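You operate a simulated robot arm through the tools that you are given. There is no shell and no other tool.

The job below is to be done with a simulated robot arm. You get a single attempt, and the scene is never put back.

TASK
Slacken both bolts of the right motor, then tap its crooked shield level.
Fine: switch to UNDO; the bolts stay in; teal driver and mallet go back.
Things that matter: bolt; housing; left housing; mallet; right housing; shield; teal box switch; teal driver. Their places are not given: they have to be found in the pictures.

Only the result counts: the job must be done as asked and must still hold three seconds after the hand-in. Knocking over, shifting, dropping, spilling or breaking anything else fails it.

THE ROBOT
A 7-joint arm with a three-finger gripper, fixed in place. Base frame: the origin is at the foot of the arm, x ahead of it, y to its left, z up; the work surface is at about z = 0.8. Units: m, degrees, N and s.
Its first joint turns from -166.0 to 166.0 degrees. Payload 2.69 kg.
The TCP is the grasp point between the finger pads, 0.03 m short of the fingertips. In the tool frame z runs along the fingers and y along their closing line. Largest opening 0.128 m; the body of the gripper starts 0.117 m behind the TCP.
Orientation is that of the tool frame in the base frame, as a unit quaternion [x, y, z, w]. With the fingers straight down and closing along the base's y, the tool's x points along the base's -x, its y along +y and its z along -z.

THE INTERFACE
- The arm moves only by the tool arm_command. Its argument "moves" is a list of rows, each an object of numbers (a shift or turn left out is 0, a gripper value left out holds the last): "x", "y", "z": the shift along the base's x, y, z in units of 300 mm (1.0 is 300 mm); "ax", "ay", "az": the turn, a rotation vector about the base's x, y, z in units of 120 degrees (1.0 is 120 degrees); "hand": the finger opening in mm, from 0 to 128. In form: [{"x": .., "y": .., "z": .., "ax": .., "ay": .., "az": .., "hand": ..}, ...]. A call has 1 to 20 rows; each row is the pose to reach, as a shift and turn from the pose commanded when the call began. A call with a number of a shift or a turn outside -1 to 1 is refused whole. Each row takes 0.2 s and may step no farther than 0.05 m and 8.6 degrees from the row before; otherwise, or with a gripper value out of range, the whole call is refused. A pose out of reach is approached as far as the arm can. The call stops where the force on the tool passes 90 N (or 10 N more than at its start, if that is more) or the arm is blocked; 0.2 s more then pass. The fingers move at their own pace and stop on an object; they squeeze with about 22 N. The grip force told is the motor's: it shows also when the fingers shut on nothing. Time passes only in rows, and 0.2 s behind the last, so rows that repeat a pose let the fingers close. It gives the time, the measured TCP pose, the force on the tool (base axes), the opening and the grip force at its end, in the units of the frame above (readings bear some noise), with the torque about the TCP (base axes, N m) and any sound that the robot's microphone picked up.
- Cameras (640 x 400 px; columns grow to the right, rows downward): "scene" is fixed at [0.0513, 0.5007, 1.6685]; the picture's right is [-0.36, -0.93, 0.00], its down [-0.62, 0.24, -0.74] and it looks along [0.69, -0.27, -0.67] (base axes); focal length 334 px, centre (320, 200). "wrist" rides on the gripper at [0.058, 0.054, -0.131] in the tool frame; the picture's right is [-0.68, 0.74, 0.00], its down [-0.62, -0.57, -0.55] and it looks along [-0.40, -0.37, 0.84] (tool axes); focal length 234 px, centre (320, 200).
- capture(camera): a new picture of that camera. It takes no simulated time.
- lift_body(by): slides the trunk up (or, below 0, down) by that many m; the arm rides with it, the base frame stays. It gives what a move gives, with no picture.
- measure_at(camera, pixels): for up to 12 pixels [column, row] of the newest picture of that camera ("zoom" is the newest enlarged one), the place [x, y, z] in the base frame of the surface seen there, good to about 0.002 m. It takes no simulated time.
- inspect(camera, box): a new picture of the part [left, top, right, bottom] of that camera's present view, enlarged. It takes no simulated time.
- close_job(): hands the job in; it is judged then, once.

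Unless the task says otherwise, let go and move clear before handing in.

The tools are called after "Emit:" as a command line: name --argument value ..., lists and objects as JSON in quotes. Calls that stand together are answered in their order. arm_command: Moves the arm, as the interface text tells. Its arguments: {"type":"object","properties":{"moves":{"type":"array","items":{"type":"object","properties":{"x":{"type":"number"},"y":{"type":"number"},"z":{"type":"number"},"ax":{"type":"number"},"ay":{"type":"number"},"az":{"type":"number"},"hand":{"type":"number"}}}}},"required":["moves"]} The other tools are called the same way: lift_body (by) slides the trunk up or down; capture (camera) takes a picture; measure_at (camera, pixels) gives the place of the surface under pixels of a picture; inspect (camera, box) takes an enlarged picture of a part of a camera's view; close_job () hands the job in.

At the start:

```text
time: 0.0
tcp_pos: [0.6371, 0.3634, 1.3442]
tool_rot: [0.0, 1.0, 0.0, 0.0]
contact_force: [-0.2, 1.1, -0.1]
moment: [-0.02, -0.02, 0.01]
gripper_width: 0.1281
gripper_force: 0.0
trunk travel left (down, up): [-0.15, 0.2]
```

scene: 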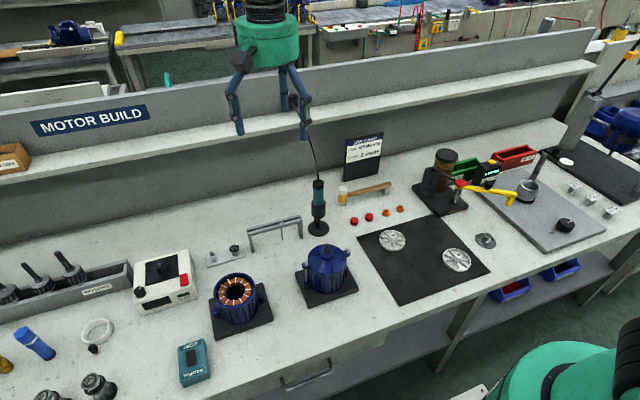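
wrist: 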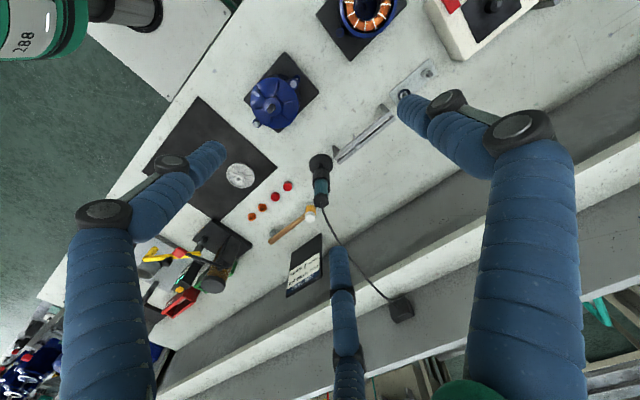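

The scene picture shows two blue motors (about [237,292] and [325,268]), a teal driver standing at [318,205], a mallet at [365,192] and a teal box at [194,360]. I'll zoom in on these first.

Emit:
inspect --camera "scene" --box '[280, 220, 380, 310]'

Emit:
inspect --camera "scene" --box '[160, 320, 240, 400]'

Emit:
inspect --camera "scene" --box '[280, 130, 420, 240]'

Emit:
inspect --camera "scene" --box '[190, 220, 290, 340]'

```text
4.44 times, centred on (330, 265) of scene
```

zoom: 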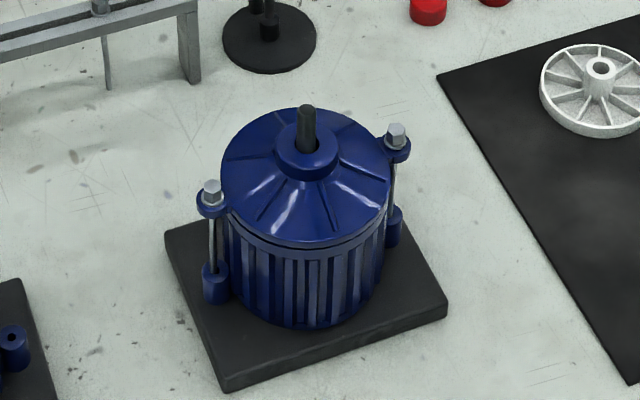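

```text
5.00 times, centred on (200, 360) of scene
```

zoom: 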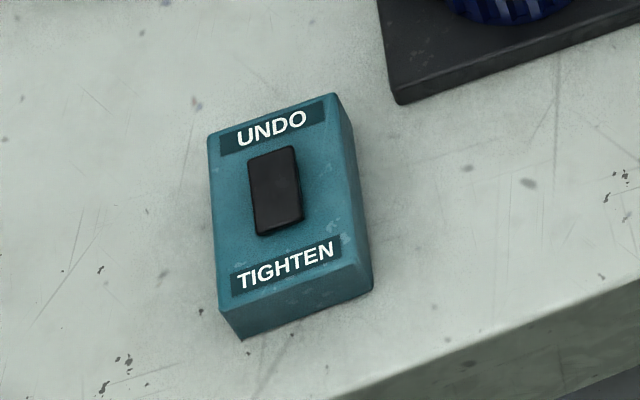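

```text
3.64 times, centred on (350, 185) of scene
```

zoom: 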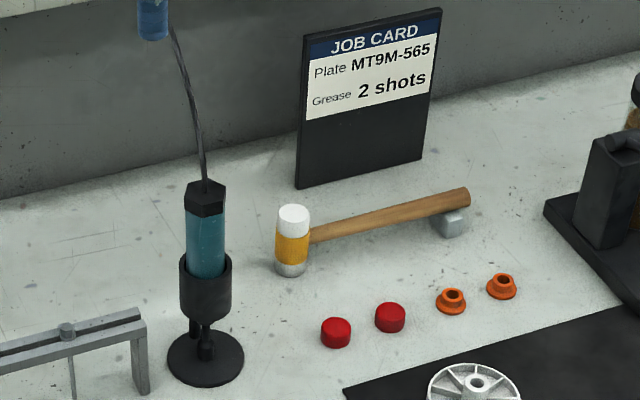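

```text
3.33 times, centred on (240, 280) of scene
```

zoom: 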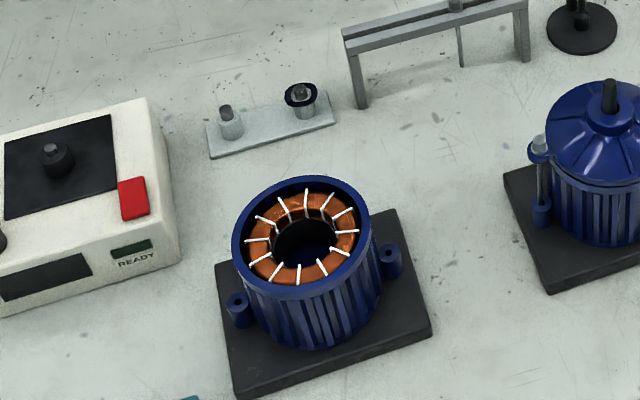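

The right motor has a finned body with a domed shield and two ear bolts, and the driver sits in a collar stand with its cable going up. Next I'll measure the key points, using the last zoom for the motors and scene pixels for the rest.

Emit:
inspect --camera "scene" --box '[290, 225, 365, 300]'

Emit:
measure_at --camera "scene" --pixels '[[317, 206], [318, 190], [318, 182], [317, 228], [343, 189], [343, 197], [365, 191], [390, 184], [194, 360], [355, 222]]'

```text
5.33 times, centred on (328, 262) of scene
```

zoom: 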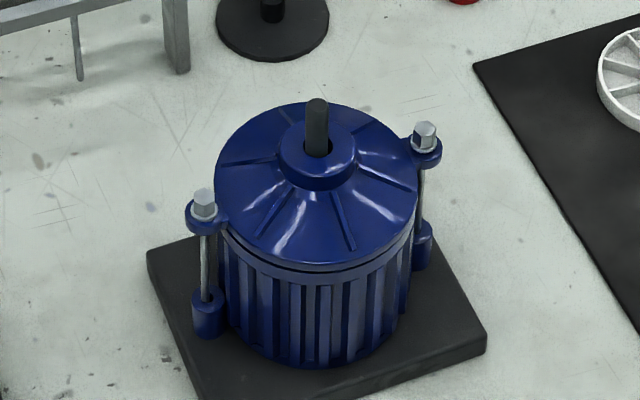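

```text
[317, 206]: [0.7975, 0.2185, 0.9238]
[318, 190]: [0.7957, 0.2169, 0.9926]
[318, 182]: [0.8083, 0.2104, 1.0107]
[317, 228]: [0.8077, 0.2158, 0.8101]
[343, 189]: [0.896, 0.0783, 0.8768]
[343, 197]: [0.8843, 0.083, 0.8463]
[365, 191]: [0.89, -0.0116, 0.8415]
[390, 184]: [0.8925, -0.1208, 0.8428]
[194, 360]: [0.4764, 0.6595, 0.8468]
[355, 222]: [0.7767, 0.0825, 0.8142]
```

The zoom shows the bolt heads at about (204,200) and (425,132) and the shaft at (317,110). I'll measure those together with the shield rim.

Emit:
measure_at --camera "zoom" --pixels '[[204, 194], [204, 212], [204, 230], [425, 127], [425, 140], [425, 155], [317, 102], [317, 130], [232, 150], [395, 215], [280, 265], [310, 180]]'

Emit:
inspect --camera "wrist" --box '[220, 40, 350, 140]'

Emit:
inspect --camera "wrist" --box '[240, 130, 430, 330]'

```text
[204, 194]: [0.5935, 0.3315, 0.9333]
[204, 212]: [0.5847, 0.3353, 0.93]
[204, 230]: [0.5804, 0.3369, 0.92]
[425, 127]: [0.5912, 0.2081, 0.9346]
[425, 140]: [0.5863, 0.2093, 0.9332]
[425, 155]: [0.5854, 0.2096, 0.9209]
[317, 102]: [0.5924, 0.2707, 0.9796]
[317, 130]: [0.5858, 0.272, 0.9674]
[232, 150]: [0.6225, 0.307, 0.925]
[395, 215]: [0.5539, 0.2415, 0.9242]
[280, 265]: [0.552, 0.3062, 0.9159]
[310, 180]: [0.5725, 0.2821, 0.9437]
```

```text
4.00 times, centred on (285, 90) of wrist
```

zoom: 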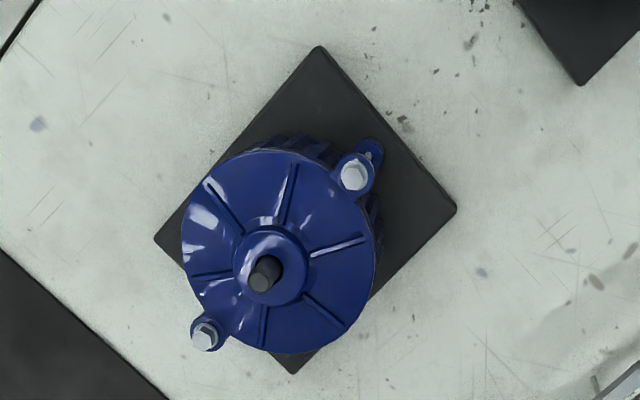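

```text
2.00 times, centred on (335, 230) of wrist
```

zoom: 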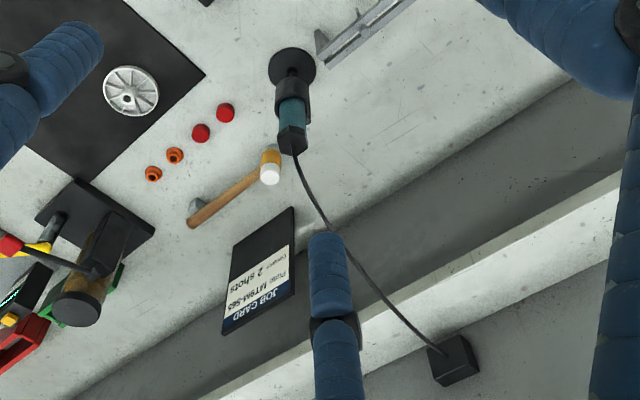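

The motor stands at about (0.587, 0.272) with bolt heads near z≈0.933. Three blue legs are visible on the hand in the wrist view, so I'll measure where they are and look at them from the scene camera.

Emit:
measure_at --camera "wrist" --pixels '[[205, 160], [170, 165], [100, 215], [100, 300], [338, 255], [342, 305], [345, 360], [415, 110], [448, 105], [515, 130], [540, 250], [395, 310]]'

Emit:
inspect --camera "scene" --box '[210, 0, 340, 150]'

```text
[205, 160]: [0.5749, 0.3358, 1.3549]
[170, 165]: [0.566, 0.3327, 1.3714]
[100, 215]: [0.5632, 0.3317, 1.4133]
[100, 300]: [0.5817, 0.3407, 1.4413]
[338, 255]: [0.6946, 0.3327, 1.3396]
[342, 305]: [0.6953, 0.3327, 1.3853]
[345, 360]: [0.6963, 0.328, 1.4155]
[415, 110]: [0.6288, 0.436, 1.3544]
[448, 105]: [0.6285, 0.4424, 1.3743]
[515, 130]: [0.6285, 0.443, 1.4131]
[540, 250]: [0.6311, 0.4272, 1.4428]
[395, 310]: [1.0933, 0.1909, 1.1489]
```

```text
2.67 times, centred on (275, 75) of scene
```

zoom: 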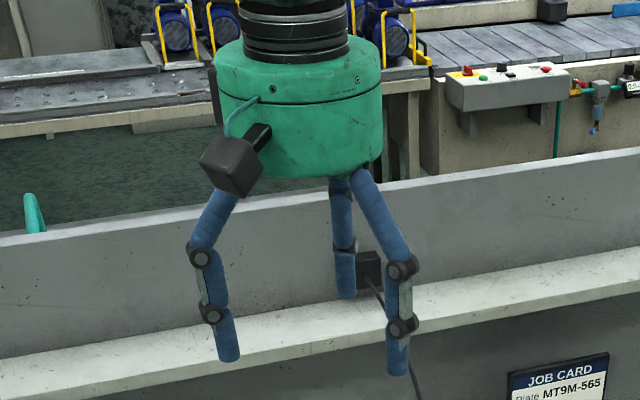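

The hand shows three blue fingers at 120° spacing, although the text says two. I'll close it partly in free air and look at how it actually moves.

Emit:
arm_command --moves '[{"hand": 40}, {"hand": 40}, {"hand": 40}]'

Emit:
capture --camera "wrist"

Emit:
inspect --camera "scene" --box '[210, 0, 340, 150]'

```text
time: 0.8
tcp_pos: [0.6372, 0.3651, 1.3429]
tool_rot: [-0.001, 1.0, 0.0, 0.0]
contact_force: [0.0, 1.4, 0.7]
moment: [0.05, -0.02, -0.01]
gripper_width: 0.0399
gripper_force: 0.0
trunk travel left (down, up): [-0.15, 0.2]
```

```text
taken
```

wrist: 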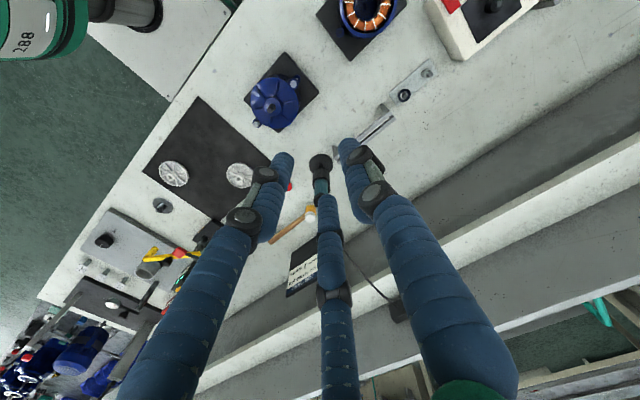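

```text
2.67 times, centred on (275, 75) of scene
```

zoom: 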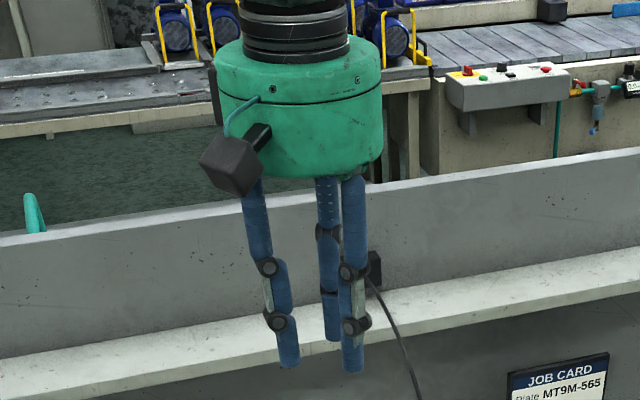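

The hand shows three fingers closing to the centre, and the reported opening tracks the command. I'll open it and move to a viewpoint that shows the right motor up close.

Emit:
arm_command --moves '[{"x": -0.076, "y": -0.0075, "z": -0.1357, "hand": 128}, {"x": -0.152, "y": -0.015, "z": -0.2713}, {"x": -0.228, "y": -0.0225, "z": -0.407}, {"x": -0.304, "y": -0.03, "z": -0.5427}, {"x": -0.38, "y": -0.0375, "z": -0.678}, {"x": -0.4567, "y": -0.045, "z": -0.814}]'

Emit:
capture --camera "wrist"

```text
time: 2.2
tcp_pos: [0.4998, 0.3478, 1.0994]
tool_rot: [0.0, 1.0, 0.0, 0.0]
contact_force: [0.2, -0.3, -0.1]
moment: [-0.02, 0.04, -0.01]
gripper_width: 0.1279
gripper_force: 0.1
trunk travel left (down, up): [-0.15, 0.2]
```

```text
taken
```

wrist: 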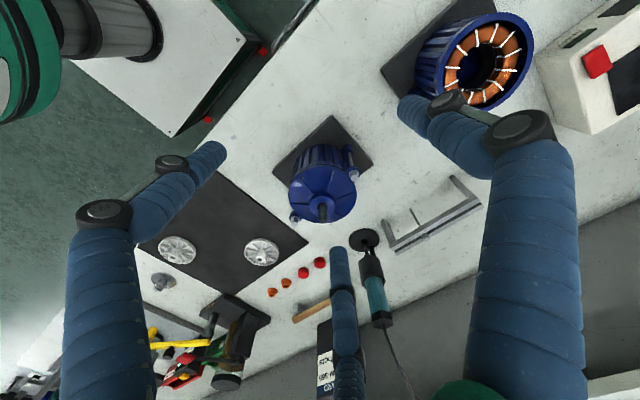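

Emit:
inspect --camera "wrist" --box '[265, 110, 385, 240]'

Emit:
inspect --camera "wrist" --box '[280, 210, 420, 350]'

```text
3.08 times, centred on (325, 175) of wrist
```

zoom: 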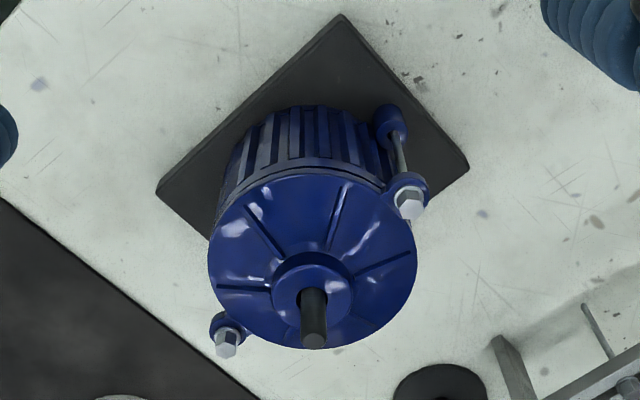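

```text
2.86 times, centred on (350, 280) of wrist
```

zoom: 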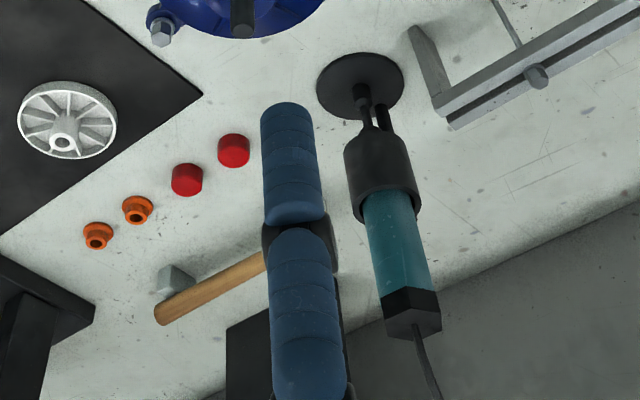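

The wrist view shows the shield with a gap to the body at its near side (zoom about 300,165). I'll zoom in tightly on the motor and measure points around the shield rim to find which side is high.

Emit:
inspect --camera "wrist" --box '[285, 135, 365, 230]'

```text
4.21 times, centred on (325, 182) of wrist
```

zoom: 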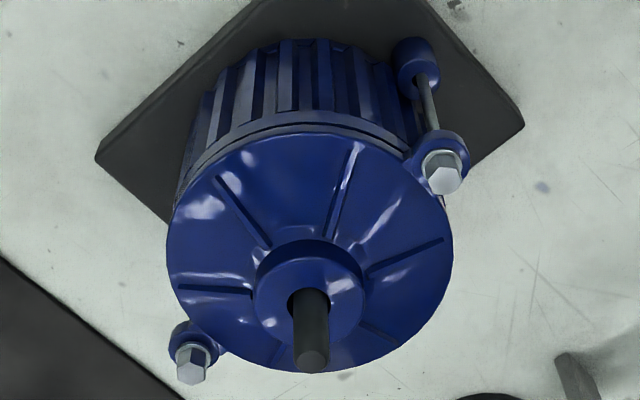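

Emit:
measure_at --camera "zoom" --pixels '[[300, 142], [220, 172], [178, 240], [180, 290], [240, 352], [390, 345], [445, 260], [440, 215], [400, 168], [350, 148], [195, 200], [425, 305]]'

Emit:
measure_at --camera "zoom" --pixels '[[265, 295], [280, 270], [308, 260], [340, 270], [352, 295], [345, 320], [312, 362], [442, 158], [446, 178], [190, 355], [190, 372], [418, 160]]'

```text
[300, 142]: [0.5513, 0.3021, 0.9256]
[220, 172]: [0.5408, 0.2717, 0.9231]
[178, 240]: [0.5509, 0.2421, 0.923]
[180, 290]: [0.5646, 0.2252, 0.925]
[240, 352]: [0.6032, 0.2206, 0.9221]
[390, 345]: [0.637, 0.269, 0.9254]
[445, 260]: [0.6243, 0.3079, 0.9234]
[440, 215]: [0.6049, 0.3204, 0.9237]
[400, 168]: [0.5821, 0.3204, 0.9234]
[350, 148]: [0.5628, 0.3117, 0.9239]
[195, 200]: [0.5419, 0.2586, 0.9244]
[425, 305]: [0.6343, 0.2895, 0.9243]
```

```text
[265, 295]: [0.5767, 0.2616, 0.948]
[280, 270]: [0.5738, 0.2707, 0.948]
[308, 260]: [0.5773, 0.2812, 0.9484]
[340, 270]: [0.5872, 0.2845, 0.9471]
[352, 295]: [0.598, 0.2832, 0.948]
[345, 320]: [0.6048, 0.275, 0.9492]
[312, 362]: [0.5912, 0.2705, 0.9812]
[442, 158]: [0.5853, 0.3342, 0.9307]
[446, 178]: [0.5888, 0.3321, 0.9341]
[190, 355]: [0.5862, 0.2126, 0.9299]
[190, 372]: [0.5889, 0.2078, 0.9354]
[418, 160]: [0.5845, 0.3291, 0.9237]
```

All rim readings lie near z≈0.924, so any tilt is small. I need a lower side view of the joint between shield and housing, so I'll tilt the hand 40° forward in front of the motor and look along the gap.

Emit:
arm_command --moves '[{"x": -0.0713, "y": 0.0103, "z": -0.0716, "ay": -0.0667}, {"x": -0.1427, "y": 0.0207, "z": -0.1432, "ay": -0.1333}, {"x": -0.214, "y": 0.031, "z": -0.2148, "ay": -0.2}, {"x": -0.2853, "y": 0.0413, "z": -0.2864, "ay": -0.2667}, {"x": -0.3567, "y": 0.0517, "z": -0.358, "ay": -0.3333}]'

Emit:
capture --camera "wrist"

```text
time: 3.4
tcp_pos: [0.395, 0.3699, 0.9899]
tool_rot: [0.0, 0.939, 0.002, 0.343]
contact_force: [-0.1, 0.5, -0.2]
moment: [-0.02, 0.03, 0.01]
gripper_width: 0.1278
gripper_force: 0.0
trunk travel left (down, up): [-0.15, 0.2]
```

```text
taken
```

wrist: 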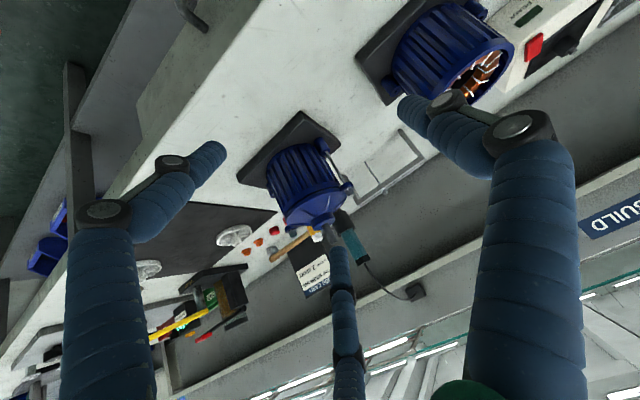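

Emit:
inspect --camera "wrist" --box '[250, 115, 370, 245]'

Emit:
inspect --camera "wrist" --box '[265, 170, 365, 245]'

```text
3.08 times, centred on (310, 180) of wrist
```

zoom: 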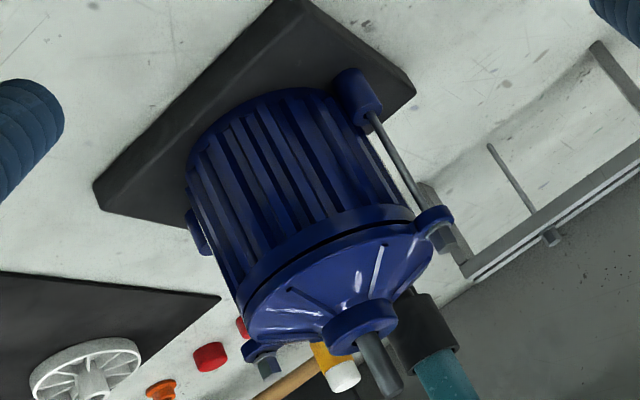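

```text
5.33 times, centred on (315, 208) of wrist
```

zoom: 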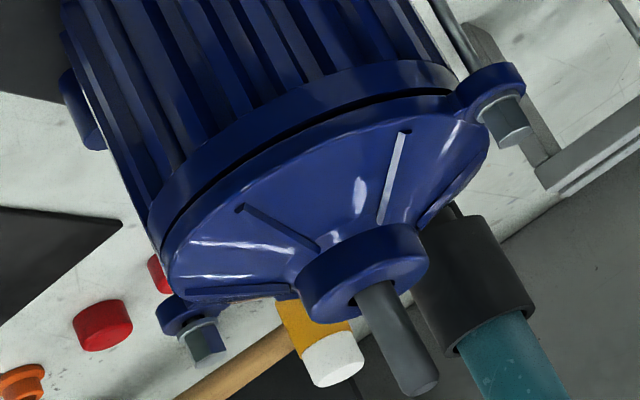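

The close view shows a dark gap between the housing rim and the shield, which looks wider toward the left bolt (zoom about 430,95) than at (180,230). I'll measure the two edges on this zoom.

Emit:
measure_at --camera "zoom" --pixels '[[168, 215], [185, 240], [240, 165], [250, 185], [320, 108], [325, 132], [420, 78], [425, 105], [505, 75], [500, 115], [180, 310], [200, 345]]'

Emit:
inspect --camera "scene" --box '[305, 245, 355, 285]'

Emit:
inspect --camera "wrist" --box '[285, 180, 325, 220]'

Emit:
inspect --camera "wrist" --box '[320, 170, 360, 205]'

```text
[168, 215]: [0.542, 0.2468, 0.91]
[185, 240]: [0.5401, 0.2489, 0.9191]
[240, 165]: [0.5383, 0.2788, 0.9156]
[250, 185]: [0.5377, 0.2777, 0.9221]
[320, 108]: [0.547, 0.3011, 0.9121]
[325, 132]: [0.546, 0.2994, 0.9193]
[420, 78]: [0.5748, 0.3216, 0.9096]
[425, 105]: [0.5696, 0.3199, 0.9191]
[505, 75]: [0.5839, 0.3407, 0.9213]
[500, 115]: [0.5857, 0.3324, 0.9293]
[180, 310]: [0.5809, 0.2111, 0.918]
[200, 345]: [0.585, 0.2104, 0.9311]
```

```text
10.00 times, centred on (330, 265) of scene
```

zoom: 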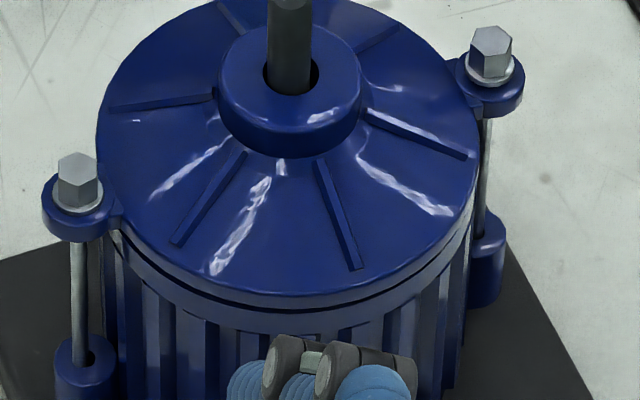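

```text
10.00 times, centred on (305, 200) of wrist
```

zoom: 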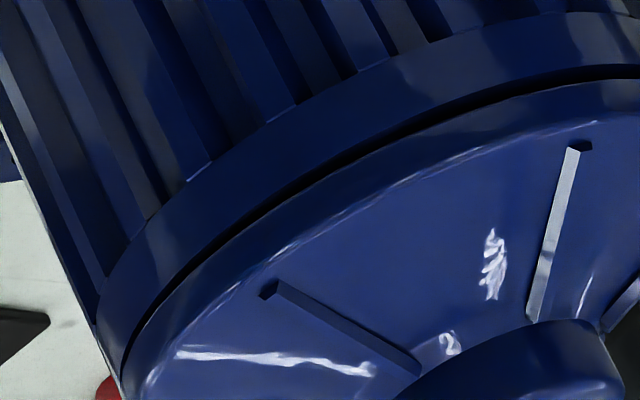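

```text
11.43 times, centred on (340, 188) of wrist
```

zoom: 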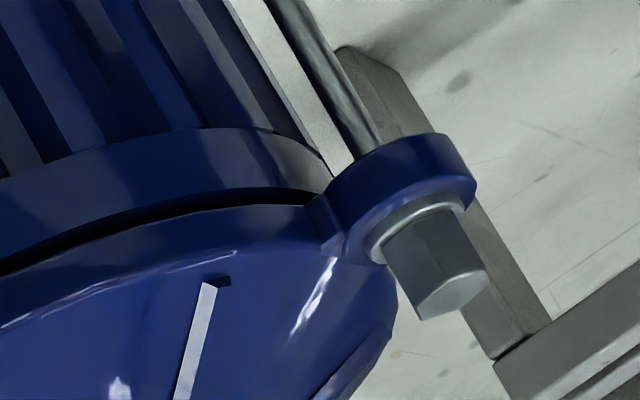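

The gap seems to vary, but I want an edge-on view to judge the tilt. I'll swing to a near-horizontal view from the front (heading +x) at about 0.28 m.

Emit:
arm_command --moves '[{"x": 0.0088, "y": -0.0525, "z": -0.0303, "ax": -0.0409, "ay": -0.00925, "az": 0.0431}, {"x": 0.0177, "y": -0.1049, "z": -0.0607, "ax": -0.0819, "ay": -0.0185, "az": 0.0863}, {"x": 0.0265, "y": -0.1574, "z": -0.091, "ax": -0.1228, "ay": -0.02775, "az": 0.1294}, {"x": 0.0353, "y": -0.2098, "z": -0.1213, "ax": -0.1637, "ay": -0.037, "az": 0.1725}, {"x": 0.0442, "y": -0.2623, "z": -0.1517, "ax": -0.2047, "ay": -0.04625, "az": 0.2157}, {"x": 0.053, "y": -0.3147, "z": -0.182, "ax": -0.2456, "ay": -0.0555, "az": 0.2588}]'

Emit:
capture --camera "wrist"

```text
time: 4.8
tcp_pos: [0.4098, 0.2718, 0.9376]
tool_rot: [-0.334, 0.854, -0.146, 0.371]
contact_force: [-0.6, -0.1, 0.4]
moment: [0.02, -0.02, 0.0]
gripper_width: 0.1283
gripper_force: 0.1
trunk travel left (down, up): [-0.15, 0.2]
```

```text
taken
```

wrist: 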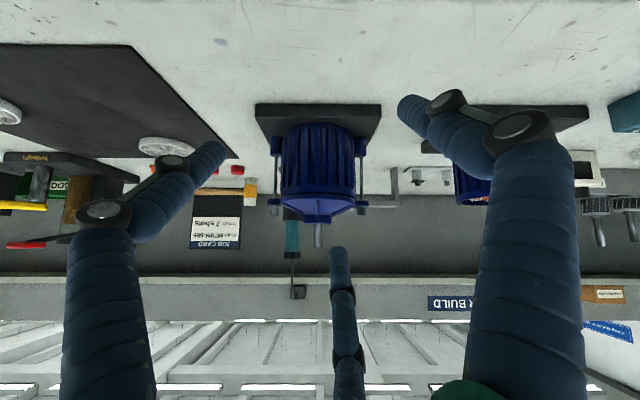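

Emit:
inspect --camera "wrist" --box '[260, 175, 380, 250]'

Emit:
inspect --camera "wrist" --box '[264, 185, 320, 220]'

Emit:
inspect --camera "wrist" --box '[316, 185, 372, 220]'

```text
5.33 times, centred on (320, 212) of wrist
```

zoom: 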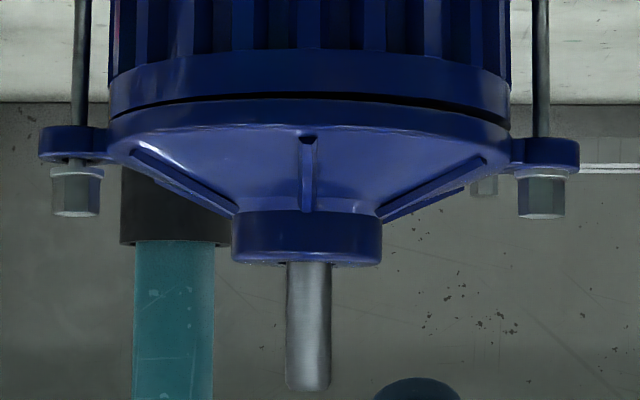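

```text
11.43 times, centred on (292, 202) of wrist
```

zoom: 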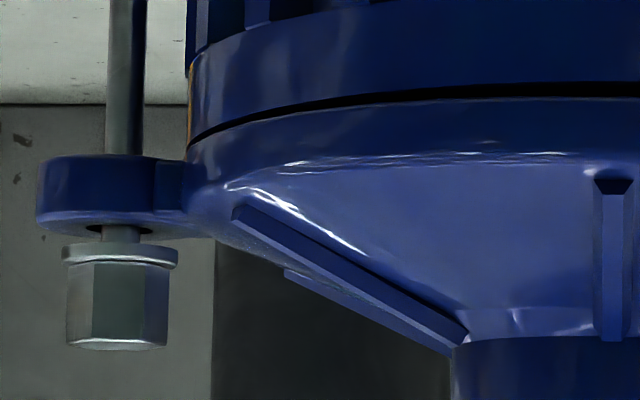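

```text
11.43 times, centred on (344, 202) of wrist
```

zoom: 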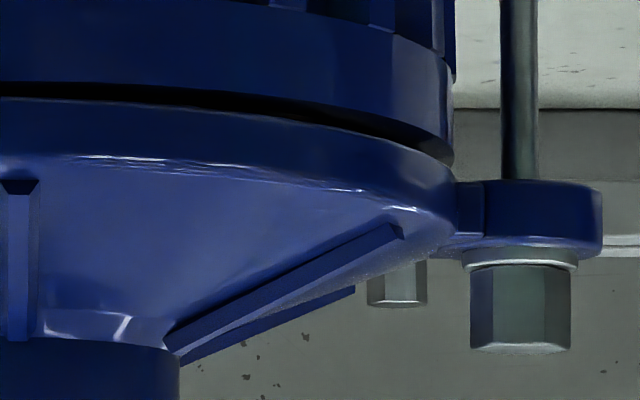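

The picture is upside-down (image right is +y). At the left bolt (zoom about 545,195) the head sits on the ear and the gap is wide, while on the right side (75,195) the ear is lower with play under the head, so the +y side is high. I'll orbit 90° around the motor to check tilt in the other direction.

Emit:
arm_command --moves '[{"x": 0.0061, "y": -0.0854, "az": 0.06818}, {"x": 0.0243, "y": -0.169, "az": 0.13636}, {"x": 0.0542, "y": -0.2493, "az": 0.20455}, {"x": 0.0953, "y": -0.3244, "az": 0.27273}, {"x": 0.1466, "y": -0.3929, "az": 0.34091}, {"x": 0.2071, "y": -0.4535, "az": 0.40909}, {"x": 0.2756, "y": -0.5048, "az": 0.47727}, {"x": 0.3507, "y": -0.5458, "az": 0.54545}, {"x": 0.431, "y": -0.5757, "az": 0.61364}, {"x": 0.5146, "y": -0.5939, "az": 0.68182}, {"x": 0.6, "y": -0.6, "az": 0.75}]'

Emit:
capture --camera "wrist"

```text
time: 7.4
tcp_pos: [0.6444, 0.0792, 1.2727]
tool_rot: [0.871, -0.258, 0.102, -0.405]
contact_force: [-3.4, 0.9, 1.6]
moment: [-0.26, -0.16, -0.32]
gripper_width: 0.128
gripper_force: 0.0
out of reach, approached as far as the arm can: row 3, 4, 5, 6
trunk travel left (down, up): [-0.15, 0.2]
stopped in row 11: the arm was blocked; the commanded pose is now the measured one
```

```text
taken
```

wrist: 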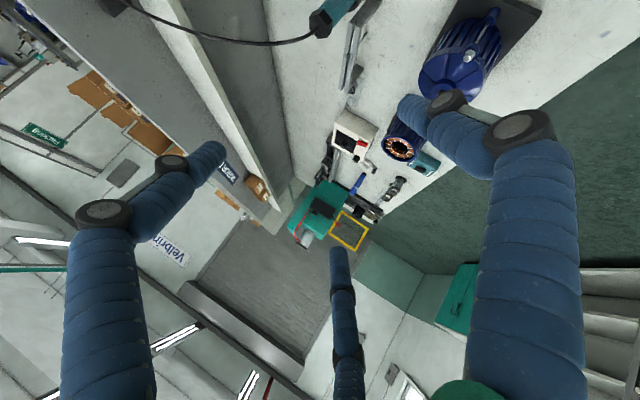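

The arm could not follow that orbit and ended at z=1.27 in a different attitude, reported as blocked. I'll check the scene picture for any damage before moving.

Emit:
capture --camera "scene"

```text
taken
```

scene: 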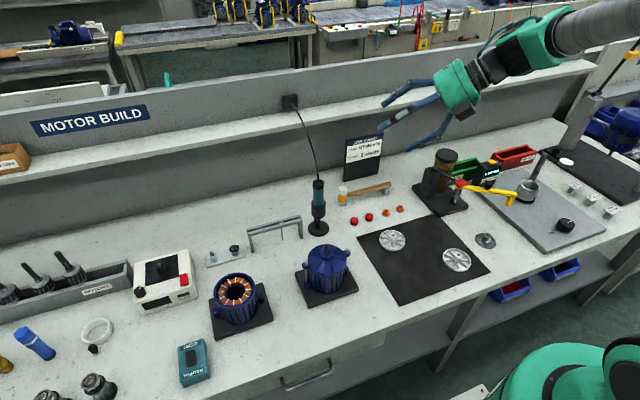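

Nothing on the bench moved and the arm is hanging clear above it. I'll bring the tool back to straight down here.

Emit:
arm_command --moves '[{"x": -0.02, "z": 0.01, "ax": -0.0506, "ay": 0.03}, {"x": -0.04, "z": 0.02, "ax": -0.1011, "ay": 0.06}, {"x": -0.06, "z": 0.03, "ax": -0.1517, "ay": 0.09}, {"x": -0.08, "z": 0.04, "ax": -0.2023, "ay": 0.12}, {"x": -0.1, "z": 0.05, "ax": -0.2529, "ay": 0.15}, {"x": -0.12, "z": 0.06, "ax": -0.3034, "ay": 0.18}, {"x": -0.14, "z": 0.07, "ax": -0.354, "ay": 0.21}, {"x": -0.14, "z": 0.07, "ax": -0.354, "ay": 0.21}]'

```text
time: 9.2
tcp_pos: [0.6152, 0.0742, 1.2743]
tool_rot: [0.951, -0.283, 0.005, -0.126]
contact_force: [2.9, 0.6, 0.3]
moment: [-0.01, 0.29, 0.09]
gripper_width: 0.1279
gripper_force: 0.0
out of reach, approached as far as the arm can: row 5, 6, 7, 8
trunk travel left (down, up): [-0.15, 0.2]
```

The tool is nearly vertical but wound too far in yaw (about 147°). I'll unwind it with negative yaw in place.

Emit:
arm_command --moves '[{"az": -0.068}, {"az": -0.136}, {"az": -0.204}, {"az": -0.272}, {"az": -0.34}, {"az": -0.408}, {"az": -0.476}, {"az": -0.544}, {"az": -0.612}, {"az": -0.612}]'

```text
time: 11.4
tcp_pos: [0.5539, 0.0472, 1.232]
tool_rot: [0.705, -0.69, 0.038, -0.16]
contact_force: [0.0, -0.1, -0.4]
moment: [-0.01, -0.02, 0.02]
gripper_width: 0.1277
gripper_force: 0.0
out of reach, approached as far as the arm can: row 3, 4, 5, 6, 7, 8, 9, 10
trunk travel left (down, up): [-0.15, 0.2]
```

The arm is still not reaching the commanded pose, so I'll look at its posture.

Emit:
capture --camera "scene"

Emit:
capture --camera "wrist"

```text
taken
```

scene: 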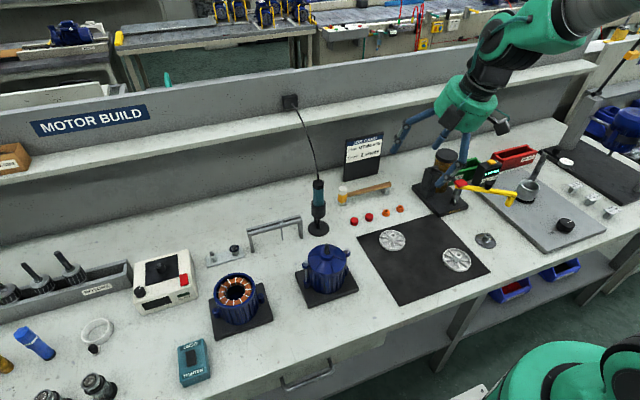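

```text
taken
```

wrist: 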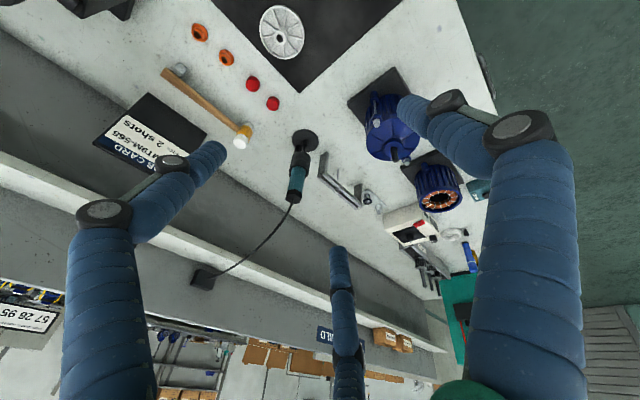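

The hand is clear of everything. I'll keep unwinding the yaw while heading back to the starting position, which is a known good posture.

Emit:
arm_command --moves '[{"x": 0.01, "y": 0.08, "z": 0.015, "az": -0.052}, {"x": 0.02, "y": 0.16, "z": 0.03, "az": -0.103}, {"x": 0.03, "y": 0.24, "z": 0.045, "az": -0.155}, {"x": 0.04, "y": 0.32, "z": 0.06, "az": -0.207}, {"x": 0.05, "y": 0.4, "z": 0.075, "az": -0.258}, {"x": 0.06, "y": 0.48, "z": 0.09, "az": -0.31}, {"x": 0.07, "y": 0.56, "z": 0.105, "az": -0.362}, {"x": 0.08, "y": 0.64, "z": 0.12, "az": -0.413}, {"x": 0.09, "y": 0.72, "z": 0.135, "az": -0.465}, {"x": 0.1, "y": 0.8, "z": 0.15, "az": -0.517}, {"x": 0.11, "y": 0.88, "z": 0.165, "az": -0.568}, {"x": 0.116, "y": 0.947, "z": 0.168, "az": -0.62}, {"x": 0.116, "y": 0.947, "z": 0.168, "az": -0.62}]'

```text
time: 14.2
tcp_pos: [0.5177, 0.2525, 1.1672]
tool_rot: [-0.321, 0.93, 0.078, 0.163]
contact_force: [-0.9, -1.0, 0.8]
moment: [0.08, -0.06, 0.02]
gripper_width: 0.128
gripper_force: 0.0
out of reach, approached as far as the arm can: row 1, 2, 3, 4, 5, 6, 7, 8, 9, 10, 11, 12, 13
trunk travel left (down, up): [-0.15, 0.2]
```

It is converging but lagging. I'll hold the same command for several rows to see whether it gets there.

Emit:
arm_command --moves '[{"z": 0.0}, {"z": 0.0}, {"z": 0.0}, {"z": 0.0}, {"z": 0.0}]'

Emit:
capture --camera "scene"

```text
time: 15.4
tcp_pos: [0.5189, 0.2529, 1.1653]
tool_rot: [-0.321, 0.929, 0.078, 0.164]
contact_force: [-0.5, -0.8, -0.9]
moment: [0.0, 0.0, 0.01]
gripper_width: 0.1279
gripper_force: 0.1
trunk travel left (down, up): [-0.15, 0.2]
```

```text
taken
```

scene: 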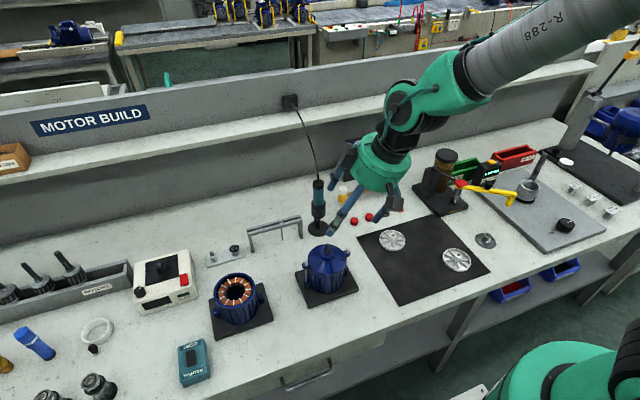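

Holding shows the commanded pose is simply where the arm is now. I'll rotate to the nominal tool-down attitude while rising.

Emit:
arm_command --moves '[{"x": 0.017, "y": 0.026, "z": 0.075, "ax": -0.0127, "ay": 0.0268, "az": -0.0524}, {"x": 0.034, "y": 0.052, "z": 0.15, "ax": -0.0254, "ay": 0.0535, "az": -0.1047}, {"x": 0.052, "y": 0.078, "z": 0.225, "ax": -0.0382, "ay": 0.0803, "az": -0.1571}, {"x": 0.069, "y": 0.105, "z": 0.3, "ax": -0.0509, "ay": 0.107, "az": -0.2094}, {"x": 0.086, "y": 0.131, "z": 0.375, "ax": -0.0636, "ay": 0.1338, "az": -0.2618}, {"x": 0.103, "y": 0.157, "z": 0.45, "ax": -0.0763, "ay": 0.1605, "az": -0.3141}, {"x": 0.103, "y": 0.157, "z": 0.45, "ax": -0.0763, "ay": 0.1605, "az": -0.3141}]'

```text
time: 17.0
tcp_pos: [0.567, 0.1978, 1.2265]
tool_rot: [-0.104, 0.987, 0.113, 0.043]
contact_force: [0.0, 0.9, -0.1]
moment: [-0.16, -0.01, 0.01]
gripper_width: 0.1279
gripper_force: 0.0
out of reach, approached as far as the arm can: row 1, 2, 3, 4, 5, 6, 7
trunk travel left (down, up): [-0.15, 0.2]
```

Getting closer in attitude (about 18° off) but y is not following. I'll correct only the attitude, in place.

Emit:
arm_command --moves '[{"ax": -0.0362, "ay": 0.0138, "az": -0.0333}, {"ax": -0.0724, "ay": 0.0275, "az": -0.0667}, {"ax": -0.1086, "ay": 0.0413, "az": -0.1}, {"ax": -0.1086, "ay": 0.0413, "az": -0.1}]'

Emit:
capture --camera "scene"

```text
time: 18.0
tcp_pos: [0.5656, 0.1966, 1.2272]
tool_rot: [-0.104, 0.987, 0.115, 0.043]
contact_force: [-0.2, -0.2, 0.3]
moment: [0.06, -0.03, 0.03]
gripper_width: 0.1281
gripper_force: 0.0
out of reach, approached as far as the arm can: row 1, 2, 3, 4
trunk travel left (down, up): [-0.15, 0.2]
```

```text
taken
```

scene: 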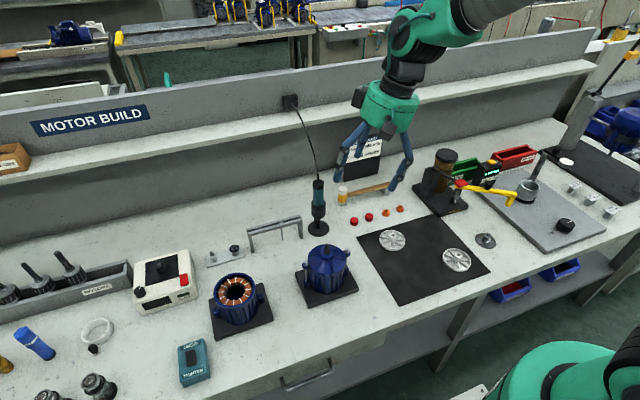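

The arm is held by some joint limit in this elbow-out posture. I'll probe moving to the right, away from the bench items, to find a direction that unfolds it.

Emit:
arm_command --moves '[{"y": -0.1, "z": 0.02}, {"y": -0.2, "z": 0.05}, {"y": -0.3, "z": 0.1}, {"y": -0.4, "z": 0.15}, {"y": -0.5, "z": 0.2}, {"y": -0.5, "z": 0.2}]'

```text
time: 19.4
tcp_pos: [0.5637, 0.0473, 1.2871]
tool_rot: [-0.104, 0.987, 0.116, 0.043]
contact_force: [0.6, -0.3, 0.6]
moment: [0.06, -0.02, 0.0]
gripper_width: 0.1278
gripper_force: 0.0
trunk travel left (down, up): [-0.15, 0.2]
```

That move was free. Now I'll correct the attitude here.

Emit:
arm_command --moves '[{"ax": -0.0362, "ay": 0.0138, "az": -0.0333}, {"ax": -0.0724, "ay": 0.0275, "az": -0.0667}, {"ax": -0.1086, "ay": 0.0413, "az": -0.1}, {"ax": -0.1086, "ay": 0.0413, "az": -0.1}]'

```text
time: 20.4
tcp_pos: [0.5645, 0.0476, 1.2799]
tool_rot: [-0.073, 0.99, 0.118, 0.039]
contact_force: [-0.3, 0.2, -0.6]
moment: [0.02, -0.01, -0.02]
gripper_width: 0.1279
gripper_force: 0.0
out of reach, approached as far as the arm can: row 1, 2, 3, 4
trunk travel left (down, up): [-0.15, 0.2]
```

A tilt of about 14° toward +y remains blocked in this posture. I'll try rising and pulling in to let the elbow come round, then correct the tilt.

Emit:
arm_command --moves '[{"z": 0.12, "x": -0.05}, {"z": 0.24, "x": -0.1}, {"z": 0.36, "x": -0.15}, {"z": 0.48, "x": -0.2}, {"z": 0.6, "x": -0.25}, {"z": 0.6, "x": -0.25}]'

Emit:
capture --camera "scene"

```text
time: 21.8
tcp_pos: [0.4871, 0.0475, 1.4587]
tool_rot: [-0.072, 0.987, 0.134, 0.044]
contact_force: [-1.0, -0.3, -0.1]
moment: [-0.02, -0.04, -0.08]
gripper_width: 0.1281
gripper_force: 0.1
out of reach, approached as far as the arm can: row 2
trunk travel left (down, up): [-0.15, 0.2]
```

```text
taken
```

scene: 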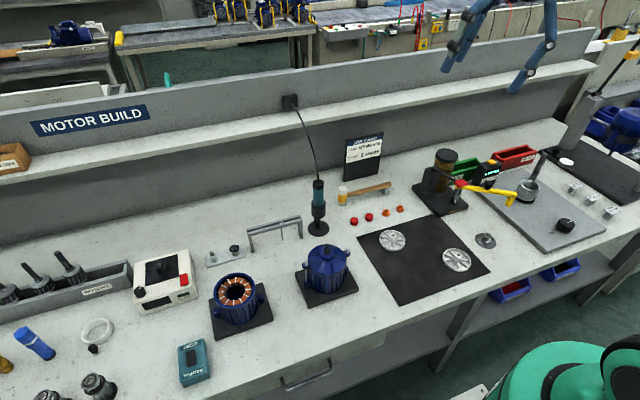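

Emit:
arm_command --moves '[{"ax": -0.0429, "ay": 0.0141, "az": -0.023}, {"ax": -0.0857, "ay": 0.0281, "az": -0.0461}, {"ax": -0.1286, "ay": 0.0422, "az": -0.0691}, {"ax": -0.1286, "ay": 0.0422, "az": -0.0691}]'

```text
time: 22.8
tcp_pos: [0.4883, 0.046, 1.4575]
tool_rot: [-0.048, 0.989, 0.136, 0.035]
contact_force: [0.0, -0.3, 0.0]
moment: [-0.02, 0.0, 0.01]
gripper_width: 0.1282
gripper_force: 0.1
out of reach, approached as far as the arm can: row 1, 2, 3, 4
trunk travel left (down, up): [-0.15, 0.2]
```

The wrist looks flipped past its in-line position, so it cannot straighten directly. I'll try rotating the tool around the forearm direction to undo the flip, starting with the negative sense.

Emit:
arm_command --moves '[{"ax": -0.03, "ay": -0.0413, "az": 0.0427}, {"ax": -0.06, "ay": -0.0826, "az": 0.0854}, {"ax": -0.09, "ay": -0.1239, "az": 0.1281}, {"ax": -0.12, "ay": -0.1652, "az": 0.1708}, {"ax": -0.12, "ay": -0.1652, "az": 0.1708}]'

Emit:
capture --camera "wrist"

```text
time: 24.0
tcp_pos: [0.4881, 0.0114, 1.4478]
tool_rot: [-0.256, 0.944, 0.055, 0.199]
contact_force: [-1.4, -0.5, 0.5]
moment: [-0.05, -0.03, 0.01]
gripper_width: 0.1281
gripper_force: 0.0
out of reach, approached as far as the arm can: row 1, 2, 3, 4, 5
trunk travel left (down, up): [-0.15, 0.2]
```

```text
taken
```

wrist: 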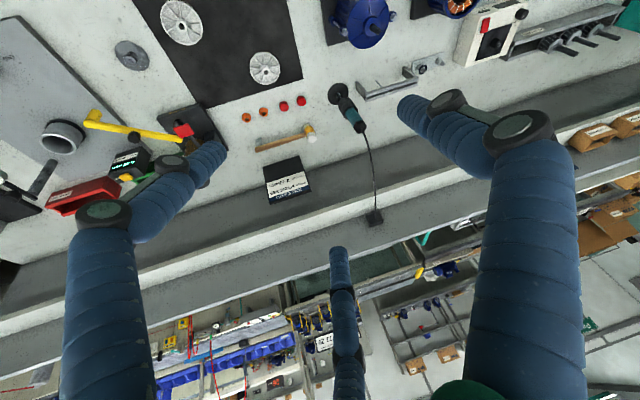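

The tool is now leaning mainly forward. I'll try straightening it from this side.

Emit:
arm_command --moves '[{"ax": -0.0107, "ay": 0.0387, "az": -0.0498}, {"ax": -0.0214, "ay": 0.0774, "az": -0.0996}, {"ax": -0.0321, "ay": 0.1162, "az": -0.1494}, {"ax": -0.0428, "ay": 0.1549, "az": -0.1992}, {"ax": -0.0535, "ay": 0.1936, "az": -0.249}, {"ax": -0.0535, "ay": 0.1936, "az": -0.249}]'

```text
time: 25.4
tcp_pos: [0.4896, 0.0336, 1.4394]
tool_rot: [0.007, 0.99, 0.138, 0.018]
contact_force: [-0.3, -0.2, -0.2]
moment: [-0.05, -0.02, -0.02]
gripper_width: 0.1281
gripper_force: 0.1
out of reach, approached as far as the arm can: row 1, 2, 3, 4, 5, 6
trunk travel left (down, up): [-0.15, 0.2]
```

Only a lean of about 16° toward +y remains, and yaw is now nominal. To understand the posture I'll lower the hand into the scene camera's view and measure the forearm.

Emit:
arm_command --moves '[{"x": 0.004, "y": 0.069, "z": -0.121}, {"x": 0.008, "y": 0.138, "z": -0.242}, {"x": 0.012, "y": 0.207, "z": -0.363}, {"x": 0.016, "y": 0.277, "z": -0.484}, {"x": 0.02, "y": 0.346, "z": -0.604}, {"x": 0.025, "y": 0.415, "z": -0.725}, {"x": 0.029, "y": 0.484, "z": -0.846}, {"x": 0.033, "y": 0.553, "z": -0.967}]'

Emit:
capture --camera "scene"

```text
time: 27.2
tcp_pos: [0.499, 0.1825, 1.162]
tool_rot: [-0.003, 0.987, 0.162, 0.022]
contact_force: [-1.3, -1.5, 0.8]
moment: [0.16, -0.11, -0.02]
gripper_width: 0.1278
gripper_force: 0.1
out of reach, approached as far as the arm can: row 1, 2, 3, 4, 5, 6, 7, 8
trunk travel left (down, up): [-0.15, 0.2]
```

```text
taken
```

scene: 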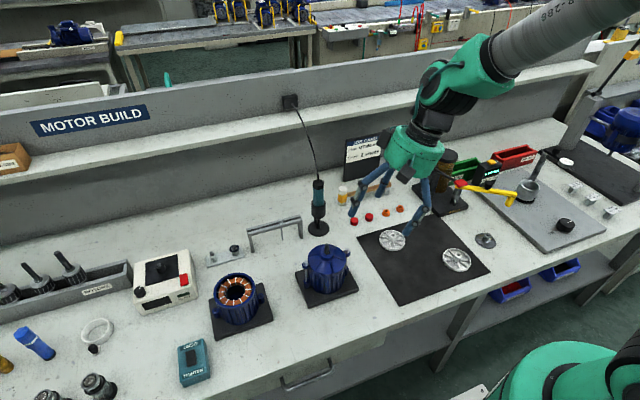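

Emit:
measure_at --camera "scene" --pixels '[[620, 5], [570, 20], [520, 50], [500, 45], [480, 70], [450, 80], [430, 110], [415, 145], [540, 10], [600, 25], [540, 60], [575, 375]]'

Emit:
inspect --camera "scene" --box '[340, 0, 640, 240]'

```text
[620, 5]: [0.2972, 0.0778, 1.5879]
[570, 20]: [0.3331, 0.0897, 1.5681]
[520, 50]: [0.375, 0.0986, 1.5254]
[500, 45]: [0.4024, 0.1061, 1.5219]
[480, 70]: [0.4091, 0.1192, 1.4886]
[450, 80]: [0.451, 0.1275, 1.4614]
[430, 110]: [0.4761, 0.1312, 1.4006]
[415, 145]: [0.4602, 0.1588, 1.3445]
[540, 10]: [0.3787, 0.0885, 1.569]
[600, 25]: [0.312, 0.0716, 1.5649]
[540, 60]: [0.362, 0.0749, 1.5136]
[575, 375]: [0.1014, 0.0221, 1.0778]
```

```text
1.67 times, centred on (490, 120) of scene
```

zoom: 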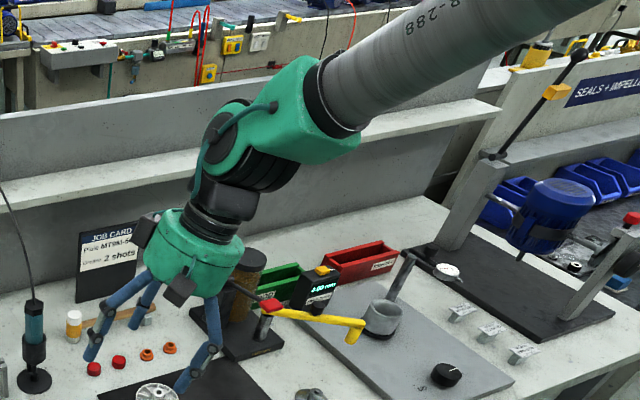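

The forearm runs about along (0.77, 0.2, −0.6), so the elbow posture is normal but the tool is bent out of plane, which means a wrist roll joint sits at its limit (flipped wrist). I'll measure the forearm centreline more accurately before planning the un-flip.

Emit:
measure_at --camera "scene" --pixels '[[505, 58], [520, 48], [535, 39], [550, 29], [565, 20], [580, 10], [592, 2], [470, 65], [452, 70], [440, 95], [425, 130], [405, 155]]'

```text
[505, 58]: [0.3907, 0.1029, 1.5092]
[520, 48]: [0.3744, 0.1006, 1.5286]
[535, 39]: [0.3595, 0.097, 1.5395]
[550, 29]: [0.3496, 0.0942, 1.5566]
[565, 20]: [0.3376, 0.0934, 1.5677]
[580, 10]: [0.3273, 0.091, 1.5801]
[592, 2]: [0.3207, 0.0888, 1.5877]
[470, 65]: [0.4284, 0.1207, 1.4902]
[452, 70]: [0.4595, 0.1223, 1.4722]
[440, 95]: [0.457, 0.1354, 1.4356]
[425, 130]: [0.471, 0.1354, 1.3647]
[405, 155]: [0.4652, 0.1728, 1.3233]
```

The forearm is along about (0.65, 0.17, −0.74) with the wrist near (0.487, 0.087, 1.446), so the tool is about 39° off the forearm and rolled out of plane. First I'll bring the tool closer to the forearm line, keeping the wrist in place.

Emit:
arm_command --moves '[{"x": 0.094, "y": -0.017, "z": 0.013, "ax": -0.0056, "ay": -0.0433, "az": -0.0148}, {"x": 0.188, "y": -0.033, "z": 0.026, "ax": -0.0113, "ay": -0.0866, "az": -0.0297}, {"x": 0.282, "y": -0.05, "z": 0.039, "ax": -0.0169, "ay": -0.1299, "az": -0.0445}, {"x": 0.282, "y": -0.05, "z": 0.039, "ax": -0.0169, "ay": -0.1299, "az": -0.0445}]'

```text
time: 28.2
tcp_pos: [0.5868, 0.1638, 1.173]
tool_rot: [0.02, 0.977, 0.14, 0.161]
contact_force: [-0.6, -0.9, -0.8]
moment: [-0.02, 0.05, -0.01]
gripper_width: 0.1279
gripper_force: 0.0
trunk travel left (down, up): [-0.15, 0.2]
```

That was fully reachable. Now I'll roll about the forearm in the positive sense, in part, and check that it follows.

Emit:
arm_command --moves '[{"x": 0.0091, "y": 0.0479, "z": 0.0189, "ax": 0.0433, "ay": 0.0113, "az": -0.0493}, {"x": 0.0235, "y": 0.0926, "z": 0.0418, "ax": 0.0866, "ay": 0.0226, "az": -0.0986}, {"x": 0.0429, "y": 0.1334, "z": 0.0682, "ax": 0.1299, "ay": 0.0339, "az": -0.1479}, {"x": 0.0669, "y": 0.1693, "z": 0.0975, "ax": 0.1732, "ay": 0.0452, "az": -0.1972}, {"x": 0.0951, "y": 0.1998, "z": 0.1293, "ax": 0.2165, "ay": 0.0565, "az": -0.2465}]'

```text
time: 29.4
tcp_pos: [0.6093, 0.2202, 1.1886]
tool_rot: [0.3, 0.897, 0.301, 0.126]
contact_force: [1.0, 0.0, -0.6]
moment: [0.04, 0.09, 0.05]
gripper_width: 0.1279
gripper_force: 0.1
out of reach, approached as far as the arm can: row 2, 3, 4, 5
trunk travel left (down, up): [-0.15, 0.2]
```

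The orientation followed almost exactly (38.5° about the forearm), with only a small position lag. I'll continue the roll.

Emit:
arm_command --moves '[{"x": 0.0319, "y": 0.0244, "z": 0.0336, "ax": 0.0433, "ay": 0.0113, "az": -0.0493}, {"x": 0.0667, "y": 0.0424, "z": 0.0683, "ax": 0.0866, "ay": 0.0226, "az": -0.0986}, {"x": 0.1038, "y": 0.0533, "z": 0.1034, "ax": 0.1299, "ay": 0.0339, "az": -0.1479}, {"x": 0.1426, "y": 0.0571, "z": 0.1384, "ax": 0.1732, "ay": 0.0452, "az": -0.1972}, {"x": 0.1821, "y": 0.0538, "z": 0.1725, "ax": 0.2165, "ay": 0.0565, "az": -0.2465}]'

Emit:
capture --camera "scene"

```text
time: 30.6
tcp_pos: [0.6638, 0.2326, 1.223]
tool_rot: [0.563, 0.698, 0.437, 0.075]
contact_force: [0.1, 0.2, 0.3]
moment: [0.05, 0.0, 0.0]
gripper_width: 0.1279
gripper_force: 0.1
out of reach, approached as far as the arm can: row 2, 3, 4, 5
trunk travel left (down, up): [-0.15, 0.2]
```

```text
taken
```

scene: 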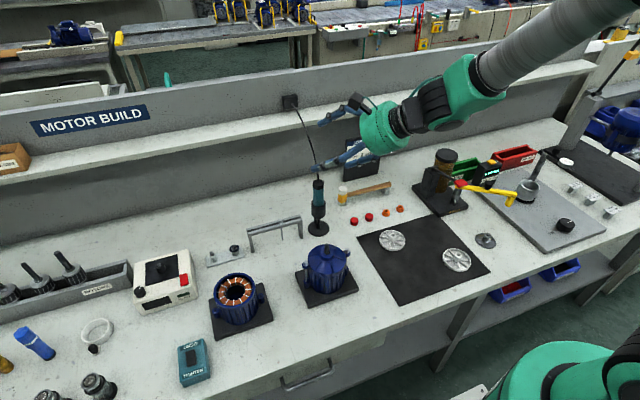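

The hand is rolling round as planned and stays clear of the cable. I'll re-measure the forearm axis in this posture.

Emit:
measure_at --camera "scene" --pixels '[[495, 68], [510, 58], [525, 48], [540, 38], [555, 28], [570, 18], [585, 8], [465, 90], [435, 105], [405, 120], [380, 130]]'

```text
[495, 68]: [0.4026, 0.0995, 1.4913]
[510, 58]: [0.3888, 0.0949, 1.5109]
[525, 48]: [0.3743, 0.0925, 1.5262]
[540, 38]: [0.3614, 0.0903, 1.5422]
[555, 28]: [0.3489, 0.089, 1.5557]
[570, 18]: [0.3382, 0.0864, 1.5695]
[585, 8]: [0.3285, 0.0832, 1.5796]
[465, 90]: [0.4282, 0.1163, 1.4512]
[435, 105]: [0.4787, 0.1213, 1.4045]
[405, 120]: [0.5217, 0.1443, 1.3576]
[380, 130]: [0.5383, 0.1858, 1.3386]
```

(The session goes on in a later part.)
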